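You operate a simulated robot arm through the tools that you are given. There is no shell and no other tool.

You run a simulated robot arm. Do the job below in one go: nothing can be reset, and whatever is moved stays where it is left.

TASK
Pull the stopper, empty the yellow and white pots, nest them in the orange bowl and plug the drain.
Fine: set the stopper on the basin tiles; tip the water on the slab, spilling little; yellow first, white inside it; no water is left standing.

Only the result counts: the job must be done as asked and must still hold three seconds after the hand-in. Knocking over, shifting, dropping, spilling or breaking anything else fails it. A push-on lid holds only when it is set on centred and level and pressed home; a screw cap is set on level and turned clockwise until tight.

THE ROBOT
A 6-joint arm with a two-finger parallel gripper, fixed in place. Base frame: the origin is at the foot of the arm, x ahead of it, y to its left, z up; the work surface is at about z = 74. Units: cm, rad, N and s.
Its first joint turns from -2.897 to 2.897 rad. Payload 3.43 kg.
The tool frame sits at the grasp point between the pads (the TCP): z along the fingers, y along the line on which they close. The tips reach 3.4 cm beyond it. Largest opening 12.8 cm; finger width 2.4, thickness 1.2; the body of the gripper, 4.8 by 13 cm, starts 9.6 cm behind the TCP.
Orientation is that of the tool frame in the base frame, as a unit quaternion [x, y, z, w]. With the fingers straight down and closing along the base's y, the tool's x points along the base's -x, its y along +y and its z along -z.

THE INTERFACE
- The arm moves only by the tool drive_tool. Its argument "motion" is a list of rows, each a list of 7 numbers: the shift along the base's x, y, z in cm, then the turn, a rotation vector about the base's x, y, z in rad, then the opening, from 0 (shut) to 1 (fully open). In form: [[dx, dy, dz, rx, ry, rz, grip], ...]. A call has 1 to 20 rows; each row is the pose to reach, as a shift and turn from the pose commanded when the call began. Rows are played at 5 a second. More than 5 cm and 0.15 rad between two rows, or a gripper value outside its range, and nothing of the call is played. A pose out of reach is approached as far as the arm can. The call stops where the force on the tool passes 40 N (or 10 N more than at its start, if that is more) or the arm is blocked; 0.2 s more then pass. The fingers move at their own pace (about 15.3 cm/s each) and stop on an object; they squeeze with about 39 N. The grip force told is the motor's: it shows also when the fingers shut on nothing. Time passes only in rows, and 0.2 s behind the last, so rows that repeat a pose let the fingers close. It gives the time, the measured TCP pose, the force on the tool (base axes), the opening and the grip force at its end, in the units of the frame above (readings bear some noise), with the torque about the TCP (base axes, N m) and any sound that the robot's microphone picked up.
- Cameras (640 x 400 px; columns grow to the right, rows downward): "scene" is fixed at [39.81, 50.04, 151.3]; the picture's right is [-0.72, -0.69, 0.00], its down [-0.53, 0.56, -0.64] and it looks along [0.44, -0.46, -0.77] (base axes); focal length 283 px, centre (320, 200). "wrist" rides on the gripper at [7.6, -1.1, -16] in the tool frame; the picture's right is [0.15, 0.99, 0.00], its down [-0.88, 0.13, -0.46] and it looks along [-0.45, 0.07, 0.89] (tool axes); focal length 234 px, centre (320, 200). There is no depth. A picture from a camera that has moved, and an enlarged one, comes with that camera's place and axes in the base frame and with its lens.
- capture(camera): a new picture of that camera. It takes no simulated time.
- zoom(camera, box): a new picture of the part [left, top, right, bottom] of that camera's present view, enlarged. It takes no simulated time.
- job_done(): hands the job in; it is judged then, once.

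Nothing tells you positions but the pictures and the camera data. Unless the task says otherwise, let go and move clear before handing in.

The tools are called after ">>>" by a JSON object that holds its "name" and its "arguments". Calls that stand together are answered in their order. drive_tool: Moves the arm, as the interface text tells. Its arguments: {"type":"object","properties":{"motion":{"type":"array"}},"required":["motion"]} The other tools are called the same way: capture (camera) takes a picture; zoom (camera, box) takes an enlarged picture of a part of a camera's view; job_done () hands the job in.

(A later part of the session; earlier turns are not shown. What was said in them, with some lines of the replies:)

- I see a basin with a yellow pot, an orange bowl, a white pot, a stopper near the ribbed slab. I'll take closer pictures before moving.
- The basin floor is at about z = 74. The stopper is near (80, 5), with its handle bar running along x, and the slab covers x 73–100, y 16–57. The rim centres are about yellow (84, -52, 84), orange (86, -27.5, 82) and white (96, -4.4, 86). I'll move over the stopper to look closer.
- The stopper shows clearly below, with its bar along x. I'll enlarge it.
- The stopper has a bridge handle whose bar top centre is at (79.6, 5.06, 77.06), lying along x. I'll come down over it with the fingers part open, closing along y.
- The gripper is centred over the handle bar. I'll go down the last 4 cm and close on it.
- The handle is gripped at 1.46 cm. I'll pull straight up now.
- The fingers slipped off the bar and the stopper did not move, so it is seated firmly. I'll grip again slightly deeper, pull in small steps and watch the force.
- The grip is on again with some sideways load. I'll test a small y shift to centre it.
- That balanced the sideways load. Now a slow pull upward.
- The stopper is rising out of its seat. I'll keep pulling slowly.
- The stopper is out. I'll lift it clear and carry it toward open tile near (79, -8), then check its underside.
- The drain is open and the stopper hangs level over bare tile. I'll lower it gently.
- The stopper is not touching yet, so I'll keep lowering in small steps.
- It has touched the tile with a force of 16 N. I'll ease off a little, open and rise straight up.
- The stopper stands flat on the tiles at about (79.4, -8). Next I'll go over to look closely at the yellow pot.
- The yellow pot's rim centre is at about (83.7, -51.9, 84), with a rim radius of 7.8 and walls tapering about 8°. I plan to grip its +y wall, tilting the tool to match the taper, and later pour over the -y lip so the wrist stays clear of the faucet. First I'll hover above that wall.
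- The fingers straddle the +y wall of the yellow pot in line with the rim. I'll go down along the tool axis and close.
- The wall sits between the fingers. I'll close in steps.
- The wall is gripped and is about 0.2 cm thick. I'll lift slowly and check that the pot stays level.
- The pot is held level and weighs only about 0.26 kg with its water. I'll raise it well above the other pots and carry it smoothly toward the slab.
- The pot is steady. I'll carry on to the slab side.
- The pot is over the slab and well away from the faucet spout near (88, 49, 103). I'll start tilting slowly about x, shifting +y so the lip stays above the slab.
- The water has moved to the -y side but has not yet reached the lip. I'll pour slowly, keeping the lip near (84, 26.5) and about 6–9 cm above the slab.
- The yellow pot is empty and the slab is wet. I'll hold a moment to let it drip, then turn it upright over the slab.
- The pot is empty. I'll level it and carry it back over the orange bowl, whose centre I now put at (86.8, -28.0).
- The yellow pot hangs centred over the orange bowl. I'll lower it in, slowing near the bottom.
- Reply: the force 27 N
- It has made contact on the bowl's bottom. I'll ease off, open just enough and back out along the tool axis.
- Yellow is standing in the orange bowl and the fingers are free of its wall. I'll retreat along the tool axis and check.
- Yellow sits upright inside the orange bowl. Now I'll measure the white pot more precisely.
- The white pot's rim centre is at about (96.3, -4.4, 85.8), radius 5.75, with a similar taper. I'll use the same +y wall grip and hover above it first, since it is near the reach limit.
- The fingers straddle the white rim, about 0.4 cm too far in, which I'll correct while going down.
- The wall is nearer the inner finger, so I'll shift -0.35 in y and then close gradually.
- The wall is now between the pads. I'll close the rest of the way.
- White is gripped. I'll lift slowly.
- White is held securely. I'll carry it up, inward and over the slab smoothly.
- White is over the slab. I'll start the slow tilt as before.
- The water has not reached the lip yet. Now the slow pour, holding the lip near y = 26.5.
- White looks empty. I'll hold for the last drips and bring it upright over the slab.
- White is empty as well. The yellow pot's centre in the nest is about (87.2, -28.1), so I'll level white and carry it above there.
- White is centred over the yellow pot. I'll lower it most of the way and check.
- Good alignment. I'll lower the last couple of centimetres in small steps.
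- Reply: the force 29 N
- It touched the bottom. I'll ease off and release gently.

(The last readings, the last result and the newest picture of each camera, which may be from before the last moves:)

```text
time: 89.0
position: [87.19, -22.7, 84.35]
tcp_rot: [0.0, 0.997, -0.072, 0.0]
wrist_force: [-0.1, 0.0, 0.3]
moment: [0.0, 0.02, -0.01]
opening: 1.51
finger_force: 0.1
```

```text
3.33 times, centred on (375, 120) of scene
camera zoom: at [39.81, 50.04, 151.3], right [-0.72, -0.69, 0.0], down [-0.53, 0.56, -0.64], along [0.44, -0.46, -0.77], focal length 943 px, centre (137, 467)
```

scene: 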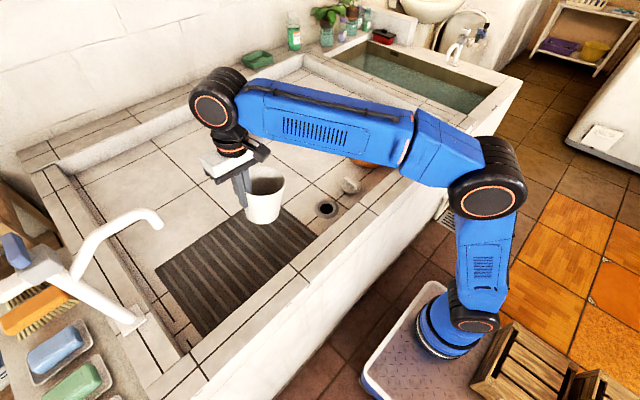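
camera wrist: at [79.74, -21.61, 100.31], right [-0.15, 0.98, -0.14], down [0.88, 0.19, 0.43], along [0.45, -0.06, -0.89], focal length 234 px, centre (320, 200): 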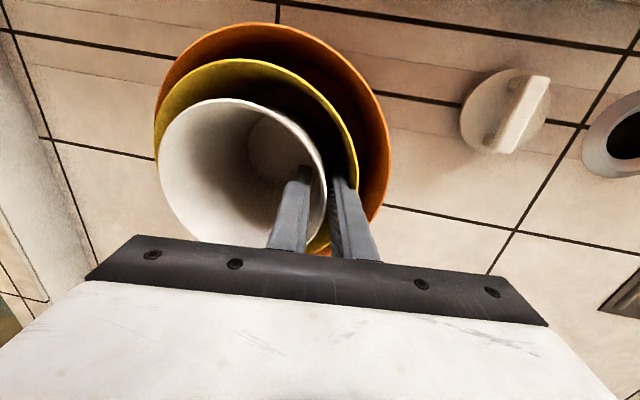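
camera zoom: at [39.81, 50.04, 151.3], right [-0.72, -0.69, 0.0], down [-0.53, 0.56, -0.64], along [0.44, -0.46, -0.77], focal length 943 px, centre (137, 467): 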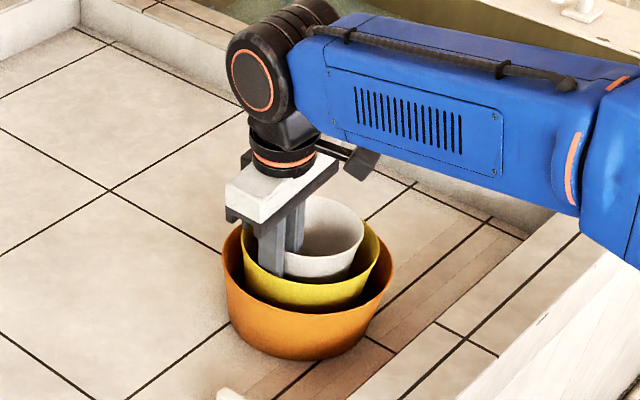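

White is standing inside yellow. I'll back out along the tool axis and rise.

>>> {"name": "drive_tool", "arguments": {"motion": [[0, 0.14, 1, 0, 0, 0, 0.12], [0, 0.36, 2.5, 0, 0, 0, 0.12], [0, 0.64, 4.5, 0, 0, 0, 0.12], [0, 1, 7, 0, 0, 0, 0.12], [0, 1.4, 10, 0, 0, 0, 0.12], [0, 1.4, 14, 0, 0, 0, 0.2], [-2, 4, 16, 0.07, 0, 0, 0.3], [-5, 8, 16, 0.143, 0, 0, 0.3]]}}

>>> {"name": "capture", "arguments": {"camera": "wrist"}}

>>> {"name": "zoom", "arguments": {"camera": "scene", "box": [140, 80, 430, 340]}}

```text
time: 90.8
position: [82.3, -14.97, 100.45]
tcp_rot: [0.0, 1.0, 0.0, -0.001]
wrist_force: [0.5, 0.0, -1.3]
moment: [0.01, 0.08, -0.01]
opening: 3.84
finger_force: 0.0
```

```text
taken
camera wrist: at [74.8, -16.25, 116.35], right [-0.15, 0.99, 0.0], down [0.88, 0.13, 0.45], along [0.45, 0.07, -0.89], focal length 234 px, centre (320, 200)
```

wrist: 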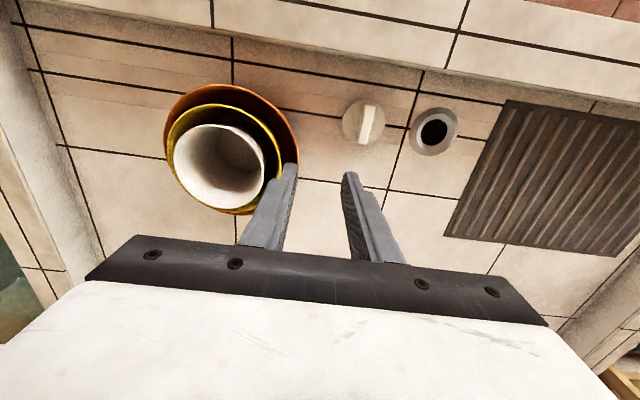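

```text
1.54 times, centred on (285, 210) of scene
camera zoom: at [39.81, 50.04, 151.3], right [-0.72, -0.69, 0.0], down [-0.53, 0.56, -0.64], along [0.44, -0.46, -0.77], focal length 435 px, centre (374, 185)
```

zoom: 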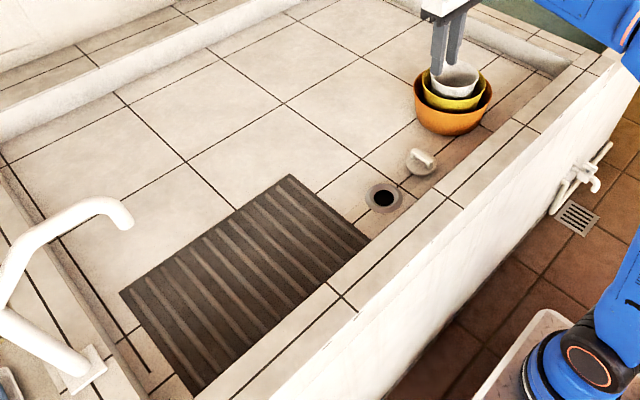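

The nest looks good: white in yellow in orange. Before plugging the drain, I'll check the slab, the tiles and the nest for standing water.

>>> {"name": "zoom", "arguments": {"camera": "scene", "box": [150, 180, 320, 340]}}

>>> {"name": "zoom", "arguments": {"camera": "scene", "box": [290, 170, 380, 240]}}

>>> {"name": "zoom", "arguments": {"camera": "wrist", "box": [150, 80, 310, 220]}}

>>> {"name": "zoom", "arguments": {"camera": "wrist", "box": [340, 80, 640, 270]}}

```text
2.50 times, centred on (235, 260) of scene
camera zoom: at [39.81, 50.04, 151.3], right [-0.72, -0.69, 0.0], down [-0.53, 0.56, -0.64], along [0.44, -0.46, -0.77], focal length 708 px, centre (532, 50)
```

zoom: 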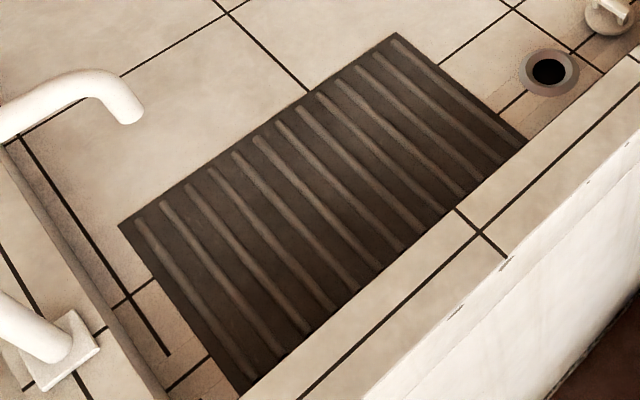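

```text
5.71 times, centred on (335, 205) of scene
camera zoom: at [39.81, 50.04, 151.3], right [-0.72, -0.69, 0.0], down [-0.53, 0.56, -0.64], along [0.44, -0.46, -0.77], focal length 1617 px, centre (234, 171)
```

zoom: 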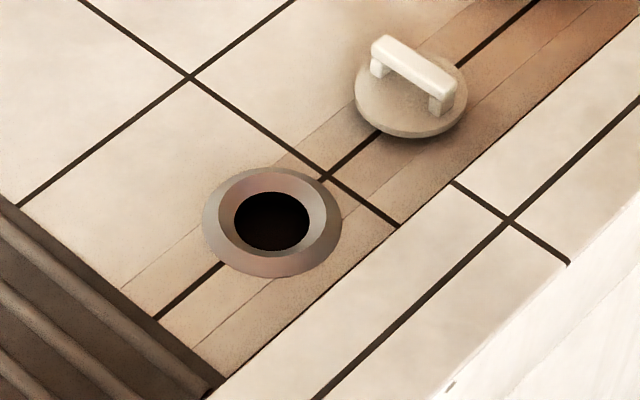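

```text
2.86 times, centred on (230, 150) of wrist
camera zoom: at [74.8, -16.25, 116.35], right [-0.15, 0.99, 0.0], down [0.88, 0.13, 0.45], along [0.45, 0.07, -0.89], focal length 669 px, centre (577, 343)
```

zoom: 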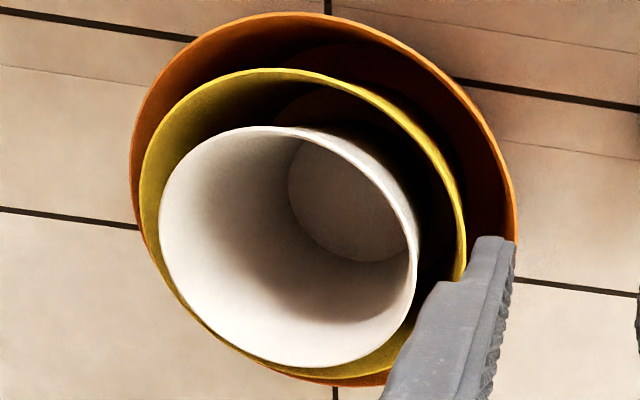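

```text
2.11 times, centred on (490, 175) of wrist
camera zoom: at [74.8, -16.25, 116.35], right [-0.15, 0.99, 0.0], down [0.88, 0.13, 0.45], along [0.45, 0.07, -0.89], focal length 493 px, centre (-38, 253)
```

zoom: 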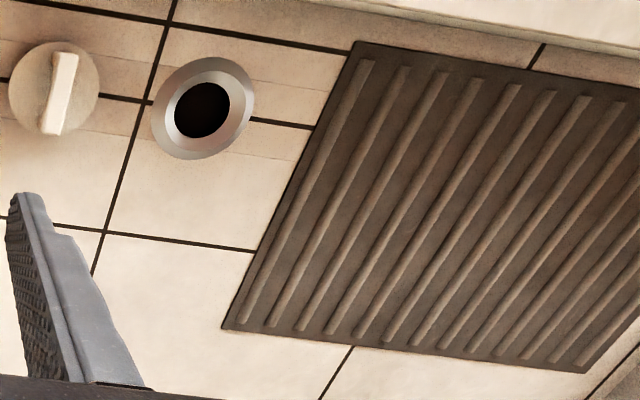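

I see no standing water; the slab is only damp. Next is the stopper, whose bar is at about (79.6, -7.85), so I'll hover over it.

>>> {"name": "drive_tool", "arguments": {"motion": [[-1, 2.5, -2, 0, 0, 0, 0.4], [-2, 5, -4, 0, 0, 0, 0.4], [-2.85, 7.1, -7, 0, 0, 0, 0.4], [-2.85, 7.15, -10, 0, 0, 0, 0.4], [-2.85, 7.15, -13, 0, 0, 0, 0.4], [-2.85, 7.15, -15, 0, 0, 0, 0.4], [-2.85, 7.15, -15, 0, 0, 0, 0.4]]}}

>>> {"name": "zoom", "arguments": {"camera": "wrist", "box": [240, 80, 420, 240]}}

>>> {"name": "zoom", "arguments": {"camera": "scene", "box": [300, 130, 400, 220]}}

```text
time: 92.4
position: [79.56, -7.81, 85.2]
tcp_rot: [0.0, 1.0, 0.0, 0.0]
wrist_force: [-0.2, -0.3, -0.5]
moment: [0.0, -0.02, -0.05]
opening: 5.12
finger_force: 0.1
```

```text
2.50 times, centred on (330, 160) of wrist
camera zoom: at [71.94, -9.03, 101.21], right [-0.15, 0.99, 0.0], down [0.88, 0.13, 0.46], along [0.45, 0.07, -0.89], focal length 585 px, centre (295, 300)
```

zoom: 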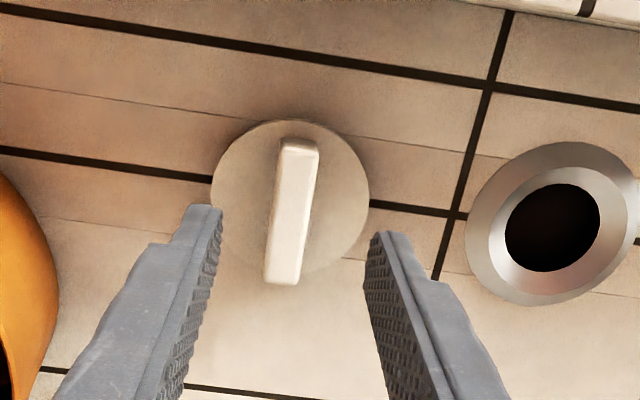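

```text
4.44 times, centred on (350, 175) of scene
camera zoom: at [39.81, 50.04, 151.3], right [-0.72, -0.69, 0.0], down [-0.53, 0.56, -0.64], along [0.44, -0.46, -0.77], focal length 1258 px, centre (187, 311)
```

zoom: 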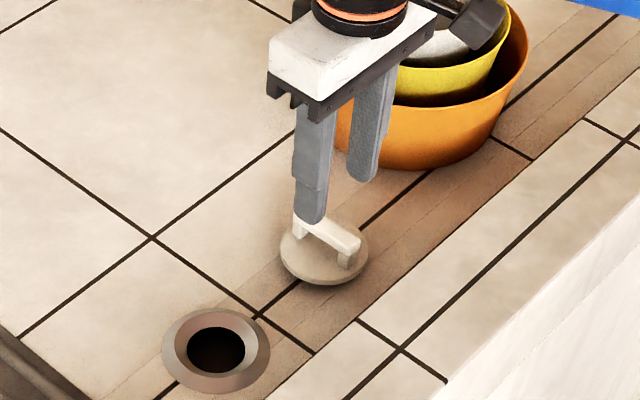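

The gripper lines up with the bar. I'll go down 6.2 cm and close.

>>> {"name": "drive_tool", "arguments": {"motion": [[0, 0, -2, 0, 0, 0, 0.4], [0, 0, -4, 0, 0, 0, 0.4], [0, 0, -5.5, 0, 0, 0, 0.4], [0, 0, -6, 0, 0, 0, 0.4], [0, 0, -6.2, 0, 0, 0, 0.4], [0, 0, -6.2, 0, 0, 0, 0.25], [0, 0, -6.2, 0, 0, 0, 0.16], [0, 0, -6.2, 0, 0, 0, 0.05], [0, 0, -6.2, 0, 0, 0, 0], [0, 0, -6.2, 0, 0, 0, 0]]}}

>>> {"name": "zoom", "arguments": {"camera": "scene", "box": [300, 130, 400, 220]}}

>>> {"name": "zoom", "arguments": {"camera": "wrist", "box": [240, 80, 420, 240]}}

```text
time: 94.6
position: [79.43, -7.56, 79.07]
tcp_rot: [0.0, 1.0, 0.0, 0.0]
wrist_force: [-0.3, -0.1, 0.8]
moment: [-0.01, -0.01, 0.03]
opening: 1.48
finger_force: 39.4
```

```text
4.44 times, centred on (350, 175) of scene
camera zoom: at [39.81, 50.04, 151.3], right [-0.72, -0.69, 0.0], down [-0.53, 0.56, -0.64], along [0.44, -0.46, -0.77], focal length 1258 px, centre (187, 311)
```

zoom: 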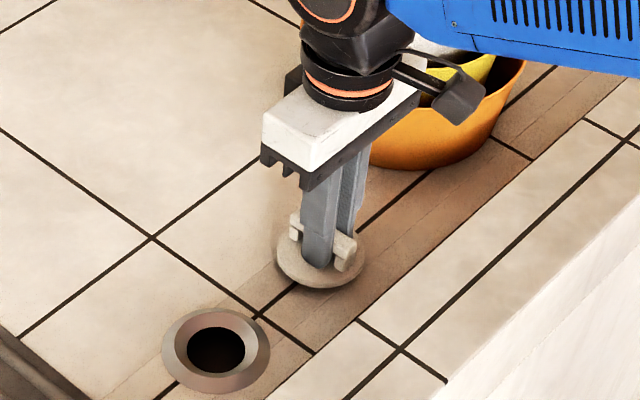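

```text
2.50 times, centred on (330, 160) of wrist
camera zoom: at [71.91, -8.77, 95.03], right [-0.15, 0.99, 0.0], down [0.88, 0.13, 0.46], along [0.45, 0.07, -0.89], focal length 585 px, centre (295, 300)
```

zoom: 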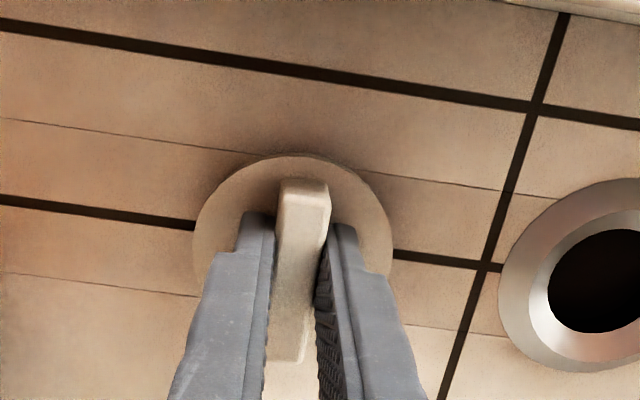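

The handle is gripped and the stopper moved only slightly. I'll lift it and carry it back above the drain.

>>> {"name": "drive_tool", "arguments": {"motion": [[0, 0, 0.5, 0, 0, 0, 0], [0, 0, 1.5, 0, 0, 0, 0], [0, 0, 3, 0, 0, 0, 0], [0, 1, 4.5, 0, 0, 0, 0], [0, 3.5, 5, 0, 0, 0, 0], [0, 6.5, 5, 0, 0, 0, 0], [0, 9.5, 5, 0, 0, 0, 0], [0, 11.8, 5, 0, 0, 0, 0], [0, 12.64, 5, 0, 0, 0, 0], [0, 12.64, 5, 0, 0, 0, 0]]}}

>>> {"name": "zoom", "arguments": {"camera": "scene", "box": [280, 140, 380, 230]}}

>>> {"name": "zoom", "arguments": {"camera": "wrist", "box": [240, 80, 420, 240]}}

```text
time: 96.8
position: [79.43, 5.19, 83.96]
tcp_rot: [0.0, 1.0, 0.0, 0.0]
wrist_force: [0.1, -0.5, -0.1]
moment: [0.03, 0.02, 0.02]
opening: 1.49
finger_force: 39.5
```

```text
4.44 times, centred on (330, 185) of scene
camera zoom: at [39.81, 50.04, 151.3], right [-0.72, -0.69, 0.0], down [-0.53, 0.56, -0.64], along [0.44, -0.46, -0.77], focal length 1258 px, centre (276, 267)
```

zoom: 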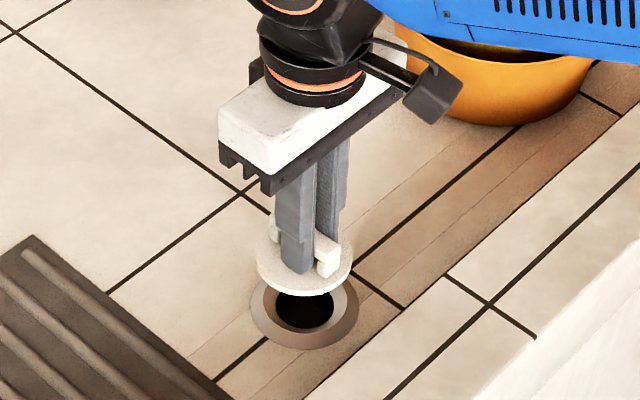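

```text
2.50 times, centred on (330, 160) of wrist
camera zoom: at [71.9, 4.02, 99.93], right [-0.15, 0.99, 0.0], down [0.88, 0.13, 0.46], along [0.45, 0.07, -0.89], focal length 585 px, centre (295, 300)
```

zoom: 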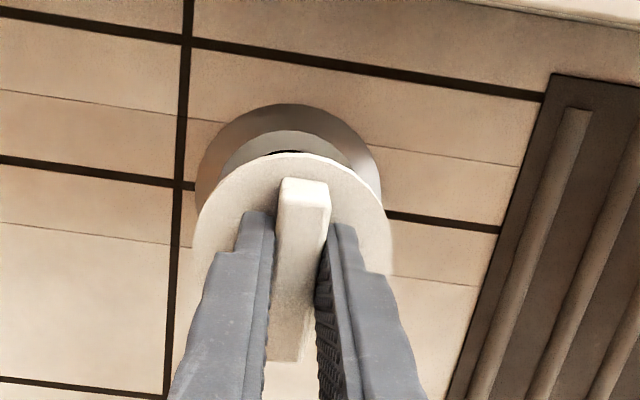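

The stopper is level and just above the drain, in line with it. I'll lower it toward the seat with a small y correction.

>>> {"name": "drive_tool", "arguments": {"motion": [[0, -0.1, -1.5, 0, 0, 0, 0], [0, -0.1, -3, 0, 0, 0, 0], [0, -0.1, -4, 0, 0, 0, 0], [0, -0.1, -4.3, 0, 0, 0, 0], [0, -0.1, -4.5, 0, 0, 0, 0], [0, -0.1, -4.5, 0, 0, 0, 0]]}}

>>> {"name": "zoom", "arguments": {"camera": "scene", "box": [290, 170, 360, 230]}}

>>> {"name": "zoom", "arguments": {"camera": "wrist", "box": [270, 100, 370, 190]}}

```text
time: 98.2
position: [79.52, 4.87, 79.57]
tcp_rot: [0.001, 1.0, 0.0, 0.0]
wrist_force: [0.6, 0.2, -1.0]
moment: [0.0, -0.03, 0.04]
opening: 1.46
finger_force: 38.7
```

```text
6.67 times, centred on (325, 200) of scene
camera zoom: at [39.81, 50.04, 151.3], right [-0.72, -0.69, 0.0], down [-0.53, 0.56, -0.64], along [0.44, -0.46, -0.77], focal length 1887 px, centre (287, 200)
```

zoom: 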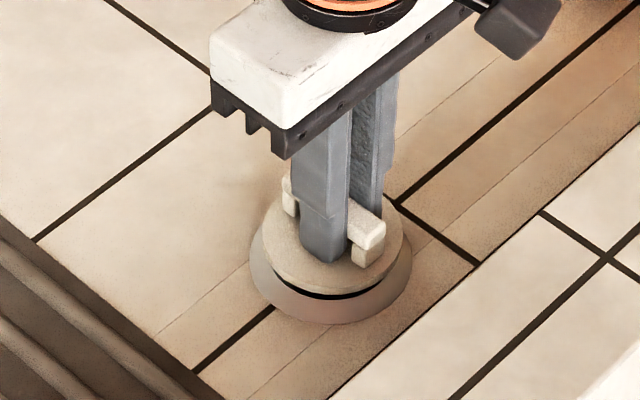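

```text
4.44 times, centred on (320, 145) of wrist
camera zoom: at [71.87, 3.68, 95.57], right [-0.15, 0.99, 0.0], down [0.88, 0.13, 0.46], along [0.45, 0.07, -0.89], focal length 1041 px, centre (320, 444)
```

zoom: 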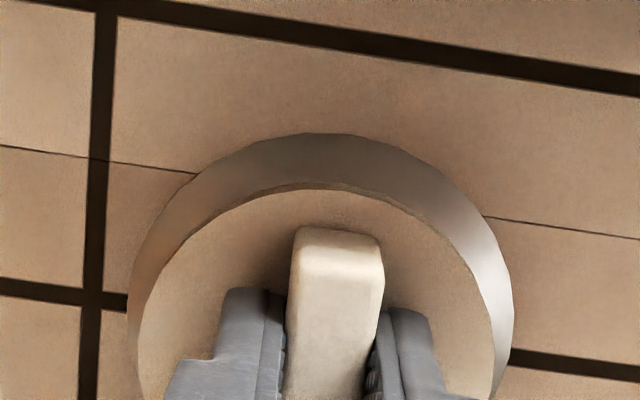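

The disc sits about 0.15 cm toward -y from centre. I'll correct that and press in gently.

>>> {"name": "drive_tool", "arguments": {"motion": [[0.08, 0.17, 0, 0, 0, 0, 0], [0.08, 0.17, -0.2, 0, 0, 0, 0], [0.08, 0.17, -0.4, 0, 0, 0, 0], [0.08, 0.17, -0.4, 0, 0, 0, 0]]}}

>>> {"name": "zoom", "arguments": {"camera": "wrist", "box": [270, 100, 370, 190]}}

>>> {"name": "zoom", "arguments": {"camera": "scene", "box": [290, 170, 360, 230]}}

```text
time: 99.2
position: [79.68, 4.98, 79.16]
tcp_rot: [0.0, 1.0, 0.0, 0.0]
wrist_force: [-0.6, -1.1, 0.2]
moment: [0.0, -0.01, 0.0]
opening: 1.47
finger_force: 39.1
```

```text
4.44 times, centred on (320, 145) of wrist
camera zoom: at [72.06, 3.85, 95.17], right [-0.15, 0.99, 0.0], down [0.88, 0.13, 0.46], along [0.45, 0.07, -0.89], focal length 1041 px, centre (320, 444)
```

zoom: 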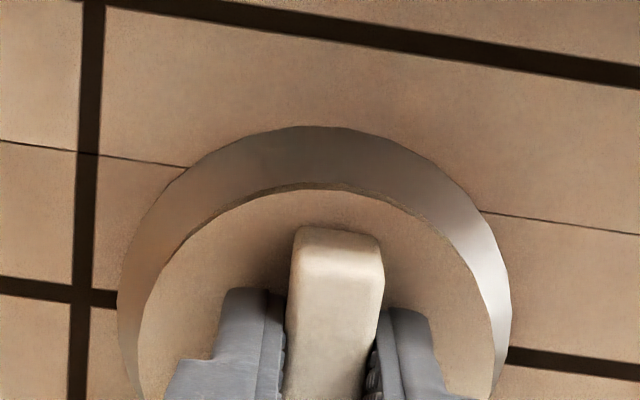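

```text
6.67 times, centred on (325, 200) of scene
camera zoom: at [39.81, 50.04, 151.3], right [-0.72, -0.69, 0.0], down [-0.53, 0.56, -0.64], along [0.44, -0.46, -0.77], focal length 1887 px, centre (287, 200)
```

zoom: 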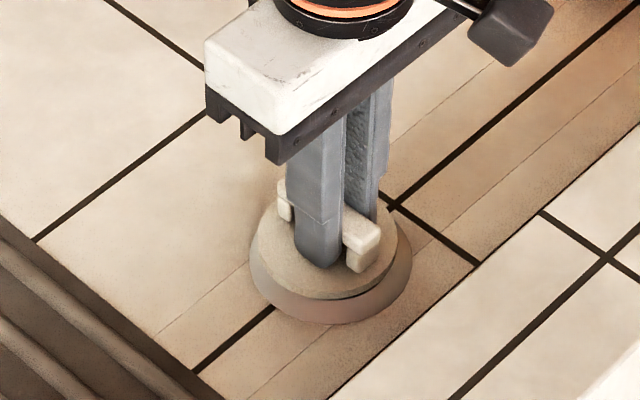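

Compared with the view when I pulled it, the tool is now 0.2 cm too far in +x. I'll correct that and continue down.

>>> {"name": "drive_tool", "arguments": {"motion": [[-0.2, 0, 0, 0, 0, 0, 0], [-0.2, 0, -0.2, 0, 0, 0, 0], [-0.2, 0, -0.3, 0, 0, 0, 0], [-0.2, 0, -0.3, 0, 0, 0, 0]]}}

>>> {"name": "zoom", "arguments": {"camera": "wrist", "box": [270, 100, 370, 190]}}

>>> {"name": "zoom", "arguments": {"camera": "scene", "box": [290, 170, 360, 230]}}

```text
time: 100.2
position: [79.39, 5.01, 78.84]
tcp_rot: [0.0, 1.0, 0.0, 0.0]
wrist_force: [-0.1, 0.2, -1.1]
moment: [0.01, -0.02, 0.04]
opening: 1.47
finger_force: 39.0
```

```text
4.44 times, centred on (320, 145) of wrist
camera zoom: at [71.83, 3.85, 94.92], right [-0.15, 0.99, 0.0], down [0.88, 0.13, 0.46], along [0.45, 0.07, -0.89], focal length 1041 px, centre (320, 444)
```

zoom: 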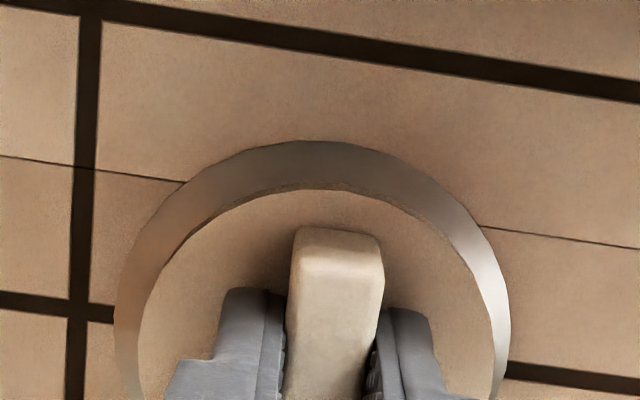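

```text
6.67 times, centred on (325, 200) of scene
camera zoom: at [39.81, 50.04, 151.3], right [-0.72, -0.69, 0.0], down [-0.53, 0.56, -0.64], along [0.44, -0.46, -0.77], focal length 1887 px, centre (287, 200)
```

zoom: 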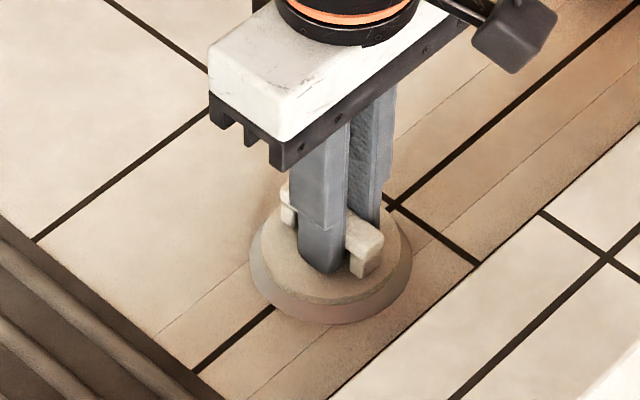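

Centred now. I'll lower further in 0.1 cm steps, watching the force.

>>> {"name": "drive_tool", "arguments": {"motion": [[0, 0, -0.1, 0, 0, 0, 0], [0, 0, -0.2, 0, 0, 0, 0], [0, 0, -0.3, 0, 0, 0, 0], [0, 0, -0.4, 0, 0, 0, 0]]}}

>>> {"name": "zoom", "arguments": {"camera": "wrist", "box": [270, 100, 370, 190]}}

```text
time: 101.2
position: [79.37, 5.12, 78.34]
tcp_rot: [0.0, 1.0, 0.001, 0.0]
wrist_force: [-0.7, 0.4, -0.9]
moment: [0.03, 0.01, -0.01]
opening: 1.49
finger_force: 39.6
```

```text
4.44 times, centred on (320, 145) of wrist
camera zoom: at [71.76, 3.86, 94.46], right [-0.15, 0.99, 0.0], down [0.88, 0.13, 0.46], along [0.45, 0.07, -0.89], focal length 1041 px, centre (320, 444)
```

zoom: 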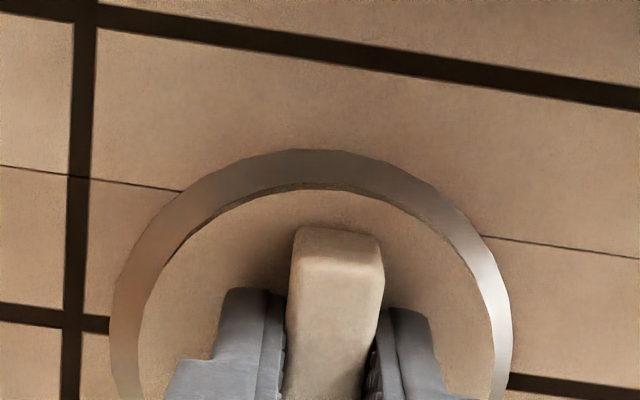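

>>> {"name": "drive_tool", "arguments": {"motion": [[0, 0, -0.1, 0, 0, 0, 0], [0, 0, -0.2, 0, 0, 0, 0], [0, 0, -0.3, 0, 0, 0, 0]]}}

>>> {"name": "zoom", "arguments": {"camera": "wrist", "box": [270, 100, 370, 190]}}

>>> {"name": "zoom", "arguments": {"camera": "scene", "box": [290, 170, 360, 230]}}

```text
time: 102.0
position: [79.44, 5.05, 78.18]
tcp_rot: [0.0, 1.0, 0.0, 0.002]
wrist_force: [0.2, -3.2, 3.2]
moment: [-0.03, -0.04, -0.01]
opening: 1.48
finger_force: 39.2
```

```text
4.44 times, centred on (320, 145) of wrist
camera zoom: at [71.8, 3.89, 94.13], right [-0.15, 0.99, 0.0], down [0.88, 0.13, 0.46], along [0.45, 0.07, -0.89], focal length 1041 px, centre (320, 444)
```

zoom: 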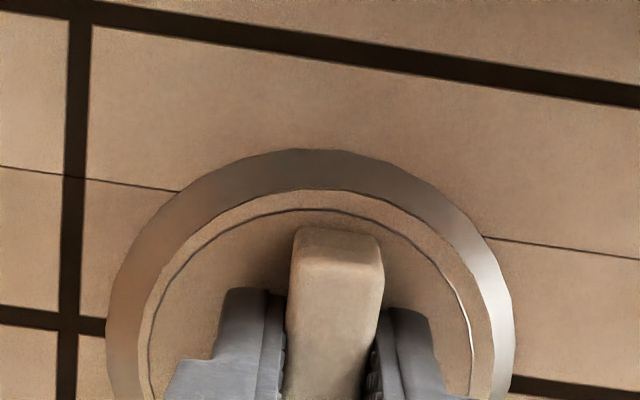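

```text
6.67 times, centred on (325, 200) of scene
camera zoom: at [39.81, 50.04, 151.3], right [-0.72, -0.69, 0.0], down [-0.53, 0.56, -0.64], along [0.44, -0.46, -0.77], focal length 1887 px, centre (287, 200)
```

zoom: 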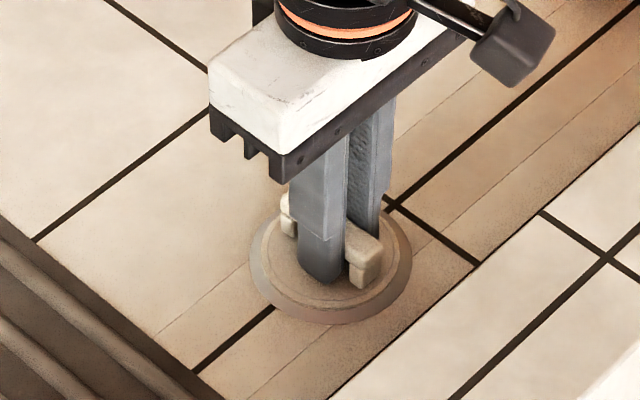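

The ring line around the disc has reappeared, as it looked when seated at the start. I'll press it home.

>>> {"name": "drive_tool", "arguments": {"motion": [[0, 0, -0.05, 0, 0, 0, 0], [0, 0, -0.1, 0, 0, 0, 0], [0, 0, -0.15, 0, 0, 0, 0]]}}

```text
time: 102.8
position: [79.44, 5.07, 78.07]
tcp_rot: [0.0, 1.0, 0.0, 0.001]
wrist_force: [-1.0, -7.5, 17.9]
moment: [-0.09, 0.31, 0.01]
opening: 1.48
finger_force: 38.9
```

>>> {"name": "drive_tool", "arguments": {"motion": [[0, -0.03, -0.05, 0, 0, 0, 0], [0, -0.03, -0.1, 0, 0, 0, 0], [0, -0.03, -0.15, 0, 0, 0, 0], [0, -0.03, -0.2, 0, 0, 0, 0]]}}

>>> {"name": "zoom", "arguments": {"camera": "wrist", "box": [270, 100, 370, 190]}}

>>> {"name": "zoom", "arguments": {"camera": "scene", "box": [290, 170, 360, 230]}}

```text
time: 103.6
position: [79.45, 5.14, 78.02]
tcp_rot: [0.0, 1.0, 0.001, 0.002]
wrist_force: [-1.9, -4.3, 8.5]
moment: [-0.07, 0.24, -0.01]
opening: 1.47
finger_force: 39.0
stopped in row 3: the force on the tool passed its limit at 42 N (the readings are from after the stop); the commanded pose is now the measured one
```

```text
4.44 times, centred on (320, 145) of wrist
camera zoom: at [71.74, 3.87, 94.03], right [-0.15, 0.99, 0.0], down [0.88, 0.13, 0.46], along [0.46, 0.07, -0.89], focal length 1041 px, centre (320, 444)
```

zoom: 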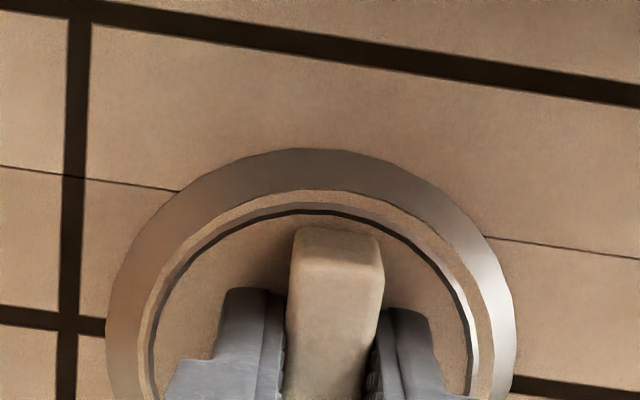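

```text
6.67 times, centred on (325, 200) of scene
camera zoom: at [39.81, 50.04, 151.3], right [-0.72, -0.69, 0.0], down [-0.53, 0.56, -0.64], along [0.44, -0.46, -0.77], focal length 1887 px, centre (287, 200)
```

zoom: 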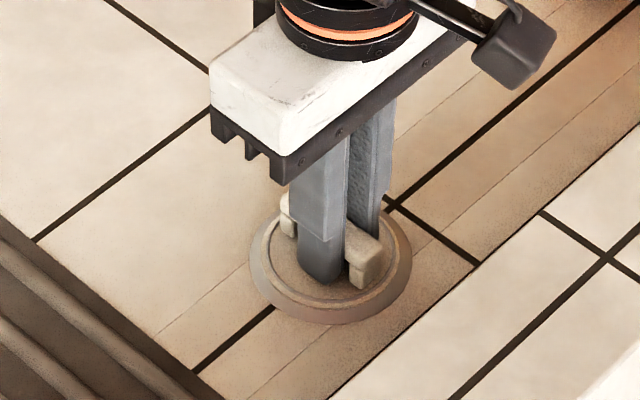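

The press passed 40 N and the seam looks as it did originally. I'll release, rise and check the seat.

>>> {"name": "drive_tool", "arguments": {"motion": [[0, 0, 0, 0, 0, 0, 0.15], [0, 0, 0, 0, 0, 0, 0.3], [0, 0, 0, 0, 0, 0, 0.3], [0, 0, 1, 0, 0, 0, 0.3], [0, 0, 3, 0, 0, 0, 0.3], [0, 0, 6, 0, 0, 0, 0.3], [0, 0, 8, 0, 0, 0, 0.3]]}}

>>> {"name": "zoom", "arguments": {"camera": "wrist", "box": [270, 100, 370, 190]}}

>>> {"name": "zoom", "arguments": {"camera": "scene", "box": [300, 180, 350, 230]}}

```text
time: 105.2
position: [79.3, 4.9, 85.89]
tcp_rot: [0.0, 1.0, 0.0, 0.001]
wrist_force: [-0.7, -0.7, 0.5]
moment: [-0.01, 0.03, -0.02]
opening: 3.83
finger_force: 0.1
```

```text
4.44 times, centred on (320, 145) of wrist
camera zoom: at [71.63, 3.69, 101.89], right [-0.15, 0.99, 0.0], down [0.88, 0.13, 0.46], along [0.45, 0.07, -0.89], focal length 1041 px, centre (320, 444)
```

zoom: 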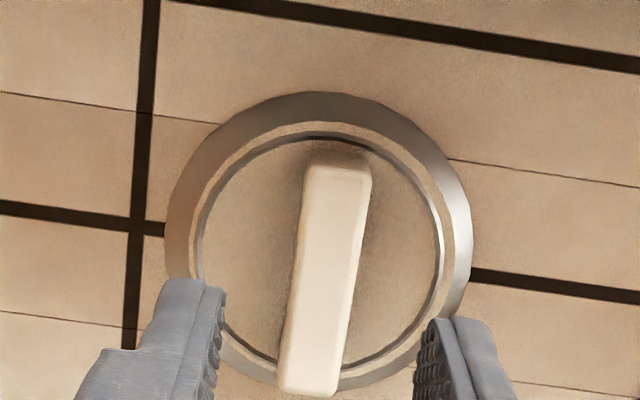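

```text
8.00 times, centred on (325, 205) of scene
camera zoom: at [39.81, 50.04, 151.3], right [-0.72, -0.69, 0.0], down [-0.53, 0.56, -0.64], along [0.44, -0.46, -0.77], focal length 2264 px, centre (280, 160)
```

zoom: 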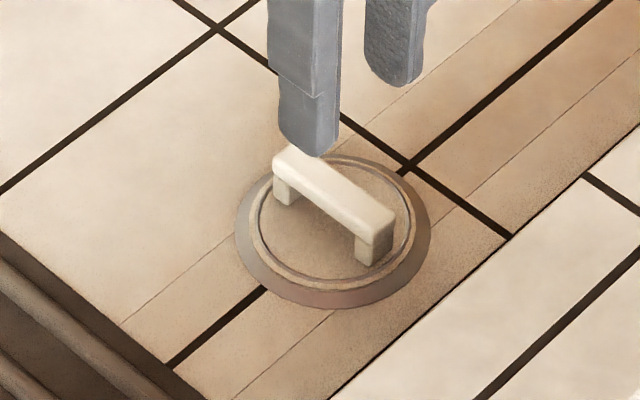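

The stopper sits exactly as in the first picture, centred and level. To be sure it is home, I'll press once on the middle of the bar with closed fingertips.

>>> {"name": "drive_tool", "arguments": {"motion": [[0.35, 0.25, 0, 0, 0, 0, 0], [0.35, 0.25, -1, 0, 0, 0, 0], [0.35, 0.25, -2.5, 0, 0, 0, 0], [0.35, 0.25, -4, 0, 0, 0, 0], [0.35, 0.25, -4.7, 0, 0, 0, 0], [0.35, 0.25, -5.0, 0, 0, 0, 0], [0.35, 0.25, -5.0, 0, 0, 0, 0]]}}

>>> {"name": "zoom", "arguments": {"camera": "scene", "box": [290, 170, 360, 230]}}

>>> {"name": "zoom", "arguments": {"camera": "wrist", "box": [270, 100, 370, 190]}}

```text
time: 106.8
position: [79.66, 5.33, 81.16]
tcp_rot: [0.0, 1.0, 0.0, 0.003]
wrist_force: [0.1, -0.5, -1.0]
moment: [0.0, 0.0, 0.04]
opening: 0.0
finger_force: 33.6
```

```text
6.67 times, centred on (325, 200) of scene
camera zoom: at [39.81, 50.04, 151.3], right [-0.72, -0.69, 0.0], down [-0.53, 0.56, -0.64], along [0.44, -0.46, -0.77], focal length 1887 px, centre (287, 200)
```

zoom: 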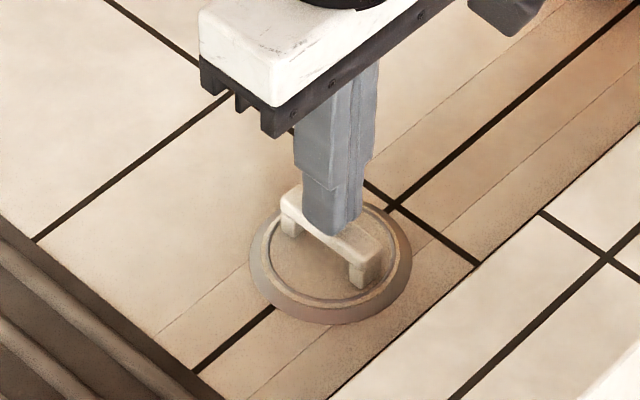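

```text
4.44 times, centred on (320, 145) of wrist
camera zoom: at [72.04, 4.09, 97.13], right [-0.15, 0.99, 0.0], down [0.88, 0.13, 0.46], along [0.45, 0.07, -0.89], focal length 1041 px, centre (320, 444)
```

zoom: 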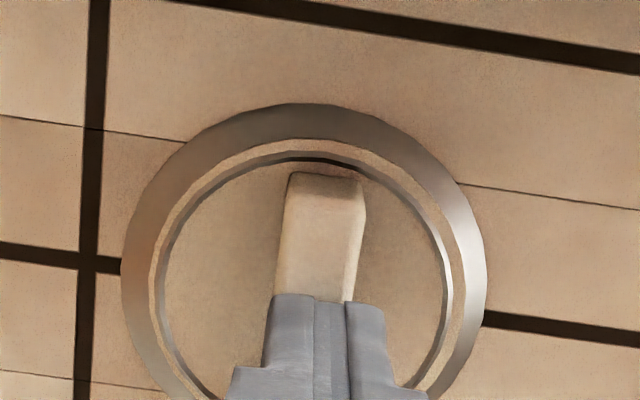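

>>> {"name": "drive_tool", "arguments": {"motion": [[0, -0.13, -0.2, 0, 0, 0, 0], [0, -0.13, -0.4, 0, 0, 0, 0], [0, -0.13, -0.55, 0, 0, 0, 0], [0, -0.13, -0.65, 0, 0, 0, 0], [0, -0.13, -0.75, 0, 0, 0, 0], [0, -0.13, -0.85, 0, 0, 0, 0]]}}

```text
time: 108.1
position: [79.74, 5.22, 80.64]
tcp_rot: [0.0, 1.0, 0.001, 0.004]
wrist_force: [-10.6, -2.6, 14.9]
moment: [-0.14, 0.47, 0.02]
opening: 0.0
finger_force: 32.7
stopped in row 6: the force on the tool passed its limit at 43 N (the readings are from after the stop); the commanded pose is now the measured one
```

It was pressed with 43 N. I'll retreat straight up and inspect everything.

>>> {"name": "drive_tool", "arguments": {"motion": [[0, 0, 0.5, 0, 0, 0, 0], [0, 0, 2, 0, 0, 0, 0], [0, 0, 5, 0, 0, 0, 0], [0, 0, 9, 0, 0, 0, 0], [0, 0, 13, 0, 0, 0, 0], [-3, -2, 17, 0, 0, 0, 0.2], [-6, -5, 20, 0, 0, 0, 0.4], [-8, -8, 22, 0, 0, 0, 0.5], [-8, -8, 22, 0, 0, 0, 0.5]]}}

>>> {"name": "capture", "arguments": {"camera": "wrist"}}

>>> {"name": "capture", "arguments": {"camera": "scene"}}

>>> {"name": "zoom", "arguments": {"camera": "scene", "box": [300, 180, 350, 230]}}

>>> {"name": "zoom", "arguments": {"camera": "scene", "box": [150, 180, 320, 340]}}

```text
refused: row 6 steps farther than a row can; nothing moved
```

```text
taken
camera wrist: at [71.97, 3.93, 96.58], right [-0.15, 0.99, 0.0], down [0.88, 0.13, 0.46], along [0.46, 0.07, -0.89], focal length 234 px, centre (320, 200)
```

wrist: 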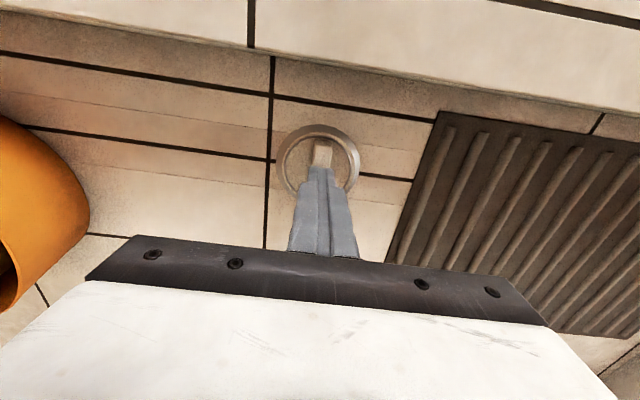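

```text
taken
```

scene: 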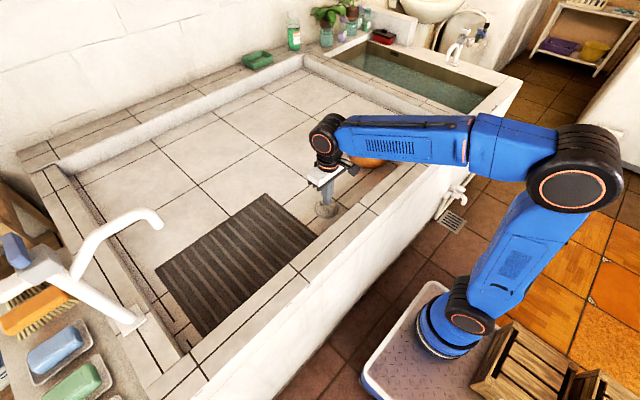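

```text
8.00 times, centred on (325, 205) of scene
camera zoom: at [39.81, 50.04, 151.3], right [-0.72, -0.69, 0.0], down [-0.53, 0.56, -0.64], along [0.44, -0.46, -0.77], focal length 2264 px, centre (280, 160)
```

zoom: 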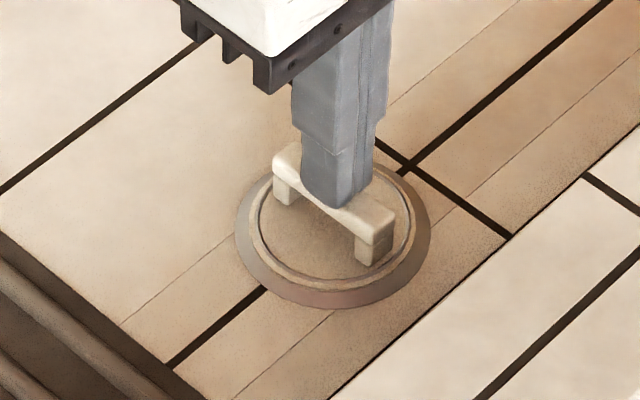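

```text
2.50 times, centred on (235, 260) of scene
camera zoom: at [39.81, 50.04, 151.3], right [-0.72, -0.69, 0.0], down [-0.53, 0.56, -0.64], along [0.44, -0.46, -0.77], focal length 708 px, centre (532, 50)
```

zoom: 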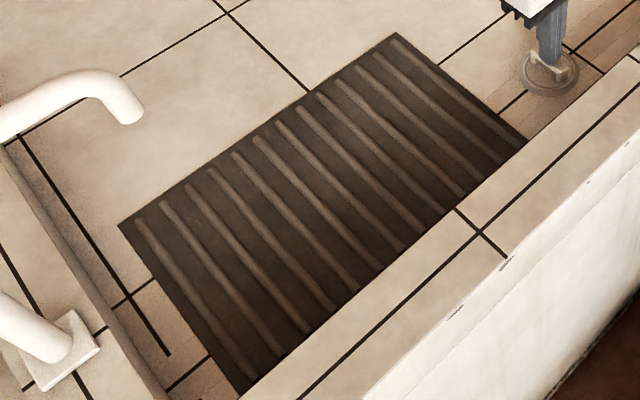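

One step in that call was too long, so nothing moved. I'll retreat in shorter steps.

>>> {"name": "drive_tool", "arguments": {"motion": [[0, 0, 0.5, 0, 0, 0, 0], [0, 0, 2, 0, 0, 0, 0], [0, 0, 5, 0, 0, 0, 0], [0, 0, 9, 0, 0, 0, 0], [0, 0, 13, 0, 0, 0, 0], [-2, -1, 16, 0, 0, 0, 0.2], [-4, -3, 19, 0, 0, 0, 0.4], [-6, -6, 21, 0, 0, 0, 0.5], [-8, -8, 22, 0, 0, 0, 0.5], [-8, -8, 22, 0, 0, 0, 0.5]]}}

>>> {"name": "capture", "arguments": {"camera": "wrist"}}

>>> {"name": "capture", "arguments": {"camera": "scene"}}

>>> {"name": "zoom", "arguments": {"camera": "scene", "box": [300, 180, 350, 230]}}

>>> {"name": "zoom", "arguments": {"camera": "wrist", "box": [130, 80, 330, 230]}}

```text
time: 110.3
position: [71.43, -3.03, 102.61]
tcp_rot: [0.001, 1.0, 0.0, 0.004]
wrist_force: [-0.1, 0.4, -0.5]
moment: [-0.01, -0.02, -0.03]
opening: 6.41
finger_force: 0.1
```

```text
taken
camera wrist: at [63.76, -4.24, 118.49], right [-0.15, 0.99, 0.0], down [0.88, 0.13, 0.46], along [0.46, 0.07, -0.89], focal length 234 px, centre (320, 200)
```

wrist: 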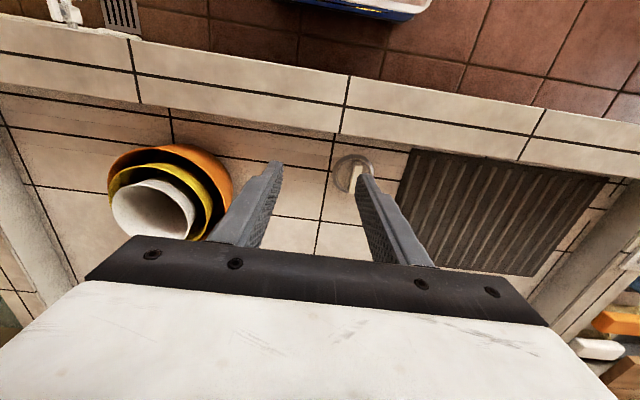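

```text
taken
```

scene: 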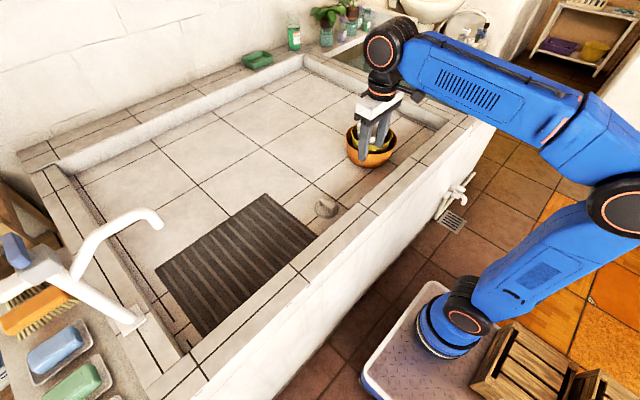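

```text
8.00 times, centred on (325, 205) of scene
camera zoom: at [39.81, 50.04, 151.3], right [-0.72, -0.69, 0.0], down [-0.53, 0.56, -0.64], along [0.44, -0.46, -0.77], focal length 2264 px, centre (280, 160)
```

zoom: 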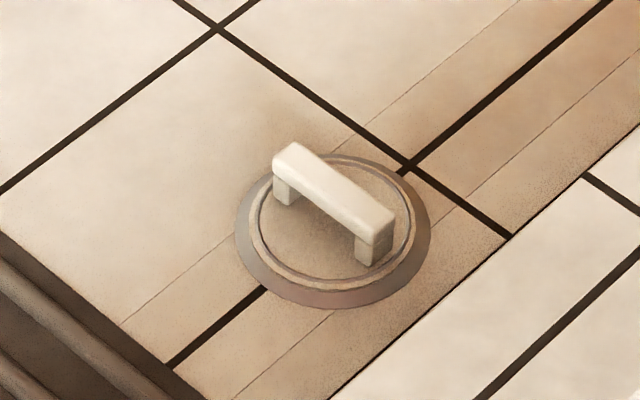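

```text
2.67 times, centred on (230, 155) of wrist
camera zoom: at [63.76, -4.24, 118.49], right [-0.15, 0.99, 0.0], down [0.88, 0.13, 0.46], along [0.46, 0.07, -0.89], focal length 624 px, centre (560, 320)
```

zoom: 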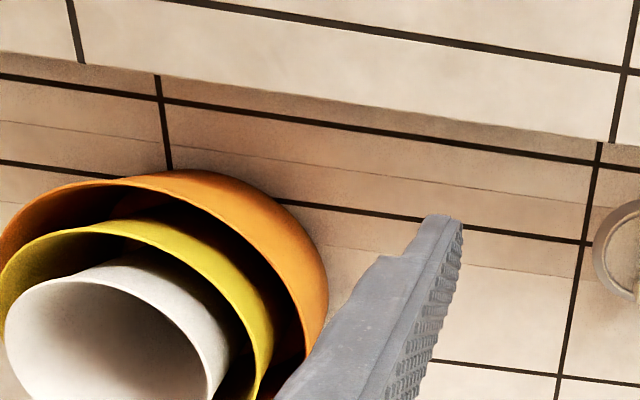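

Everything is in place: the drain is plugged as it was at the start, and white sits in yellow in the orange bowl, upright and empty. I see no standing water, and the arm is clear, so I'm handing in.

>>> {"name": "job_done", "arguments": {}}

```text
The job is handed in.
```

The job is handed in and, from the last pictures, everything is as asked; no verdict came back.

- **Stopper:** I pulled it and set it on the basin tiles. My first pull slipped off the handle without moving the stopper; a second, slower pull brought it out.
- **Pots:** I emptied yellow first, then white, by tipping each slowly over the slab. Both looked empty afterwards, and I saw no water on the surrounding tiles.
- **Nest:** Yellow stands in the orange bowl with white inside it, both upright.
- **Drain:** The stopper is back in the drain and pressed with just over 40 N. It sits exactly as it did in the first picture.
- **Water:** The slab is damp, but I saw no standing water anywhere in the basin or pots.

The gripper is open and clear of everything, and nothing else in the basin was knocked or shifted that I could see.
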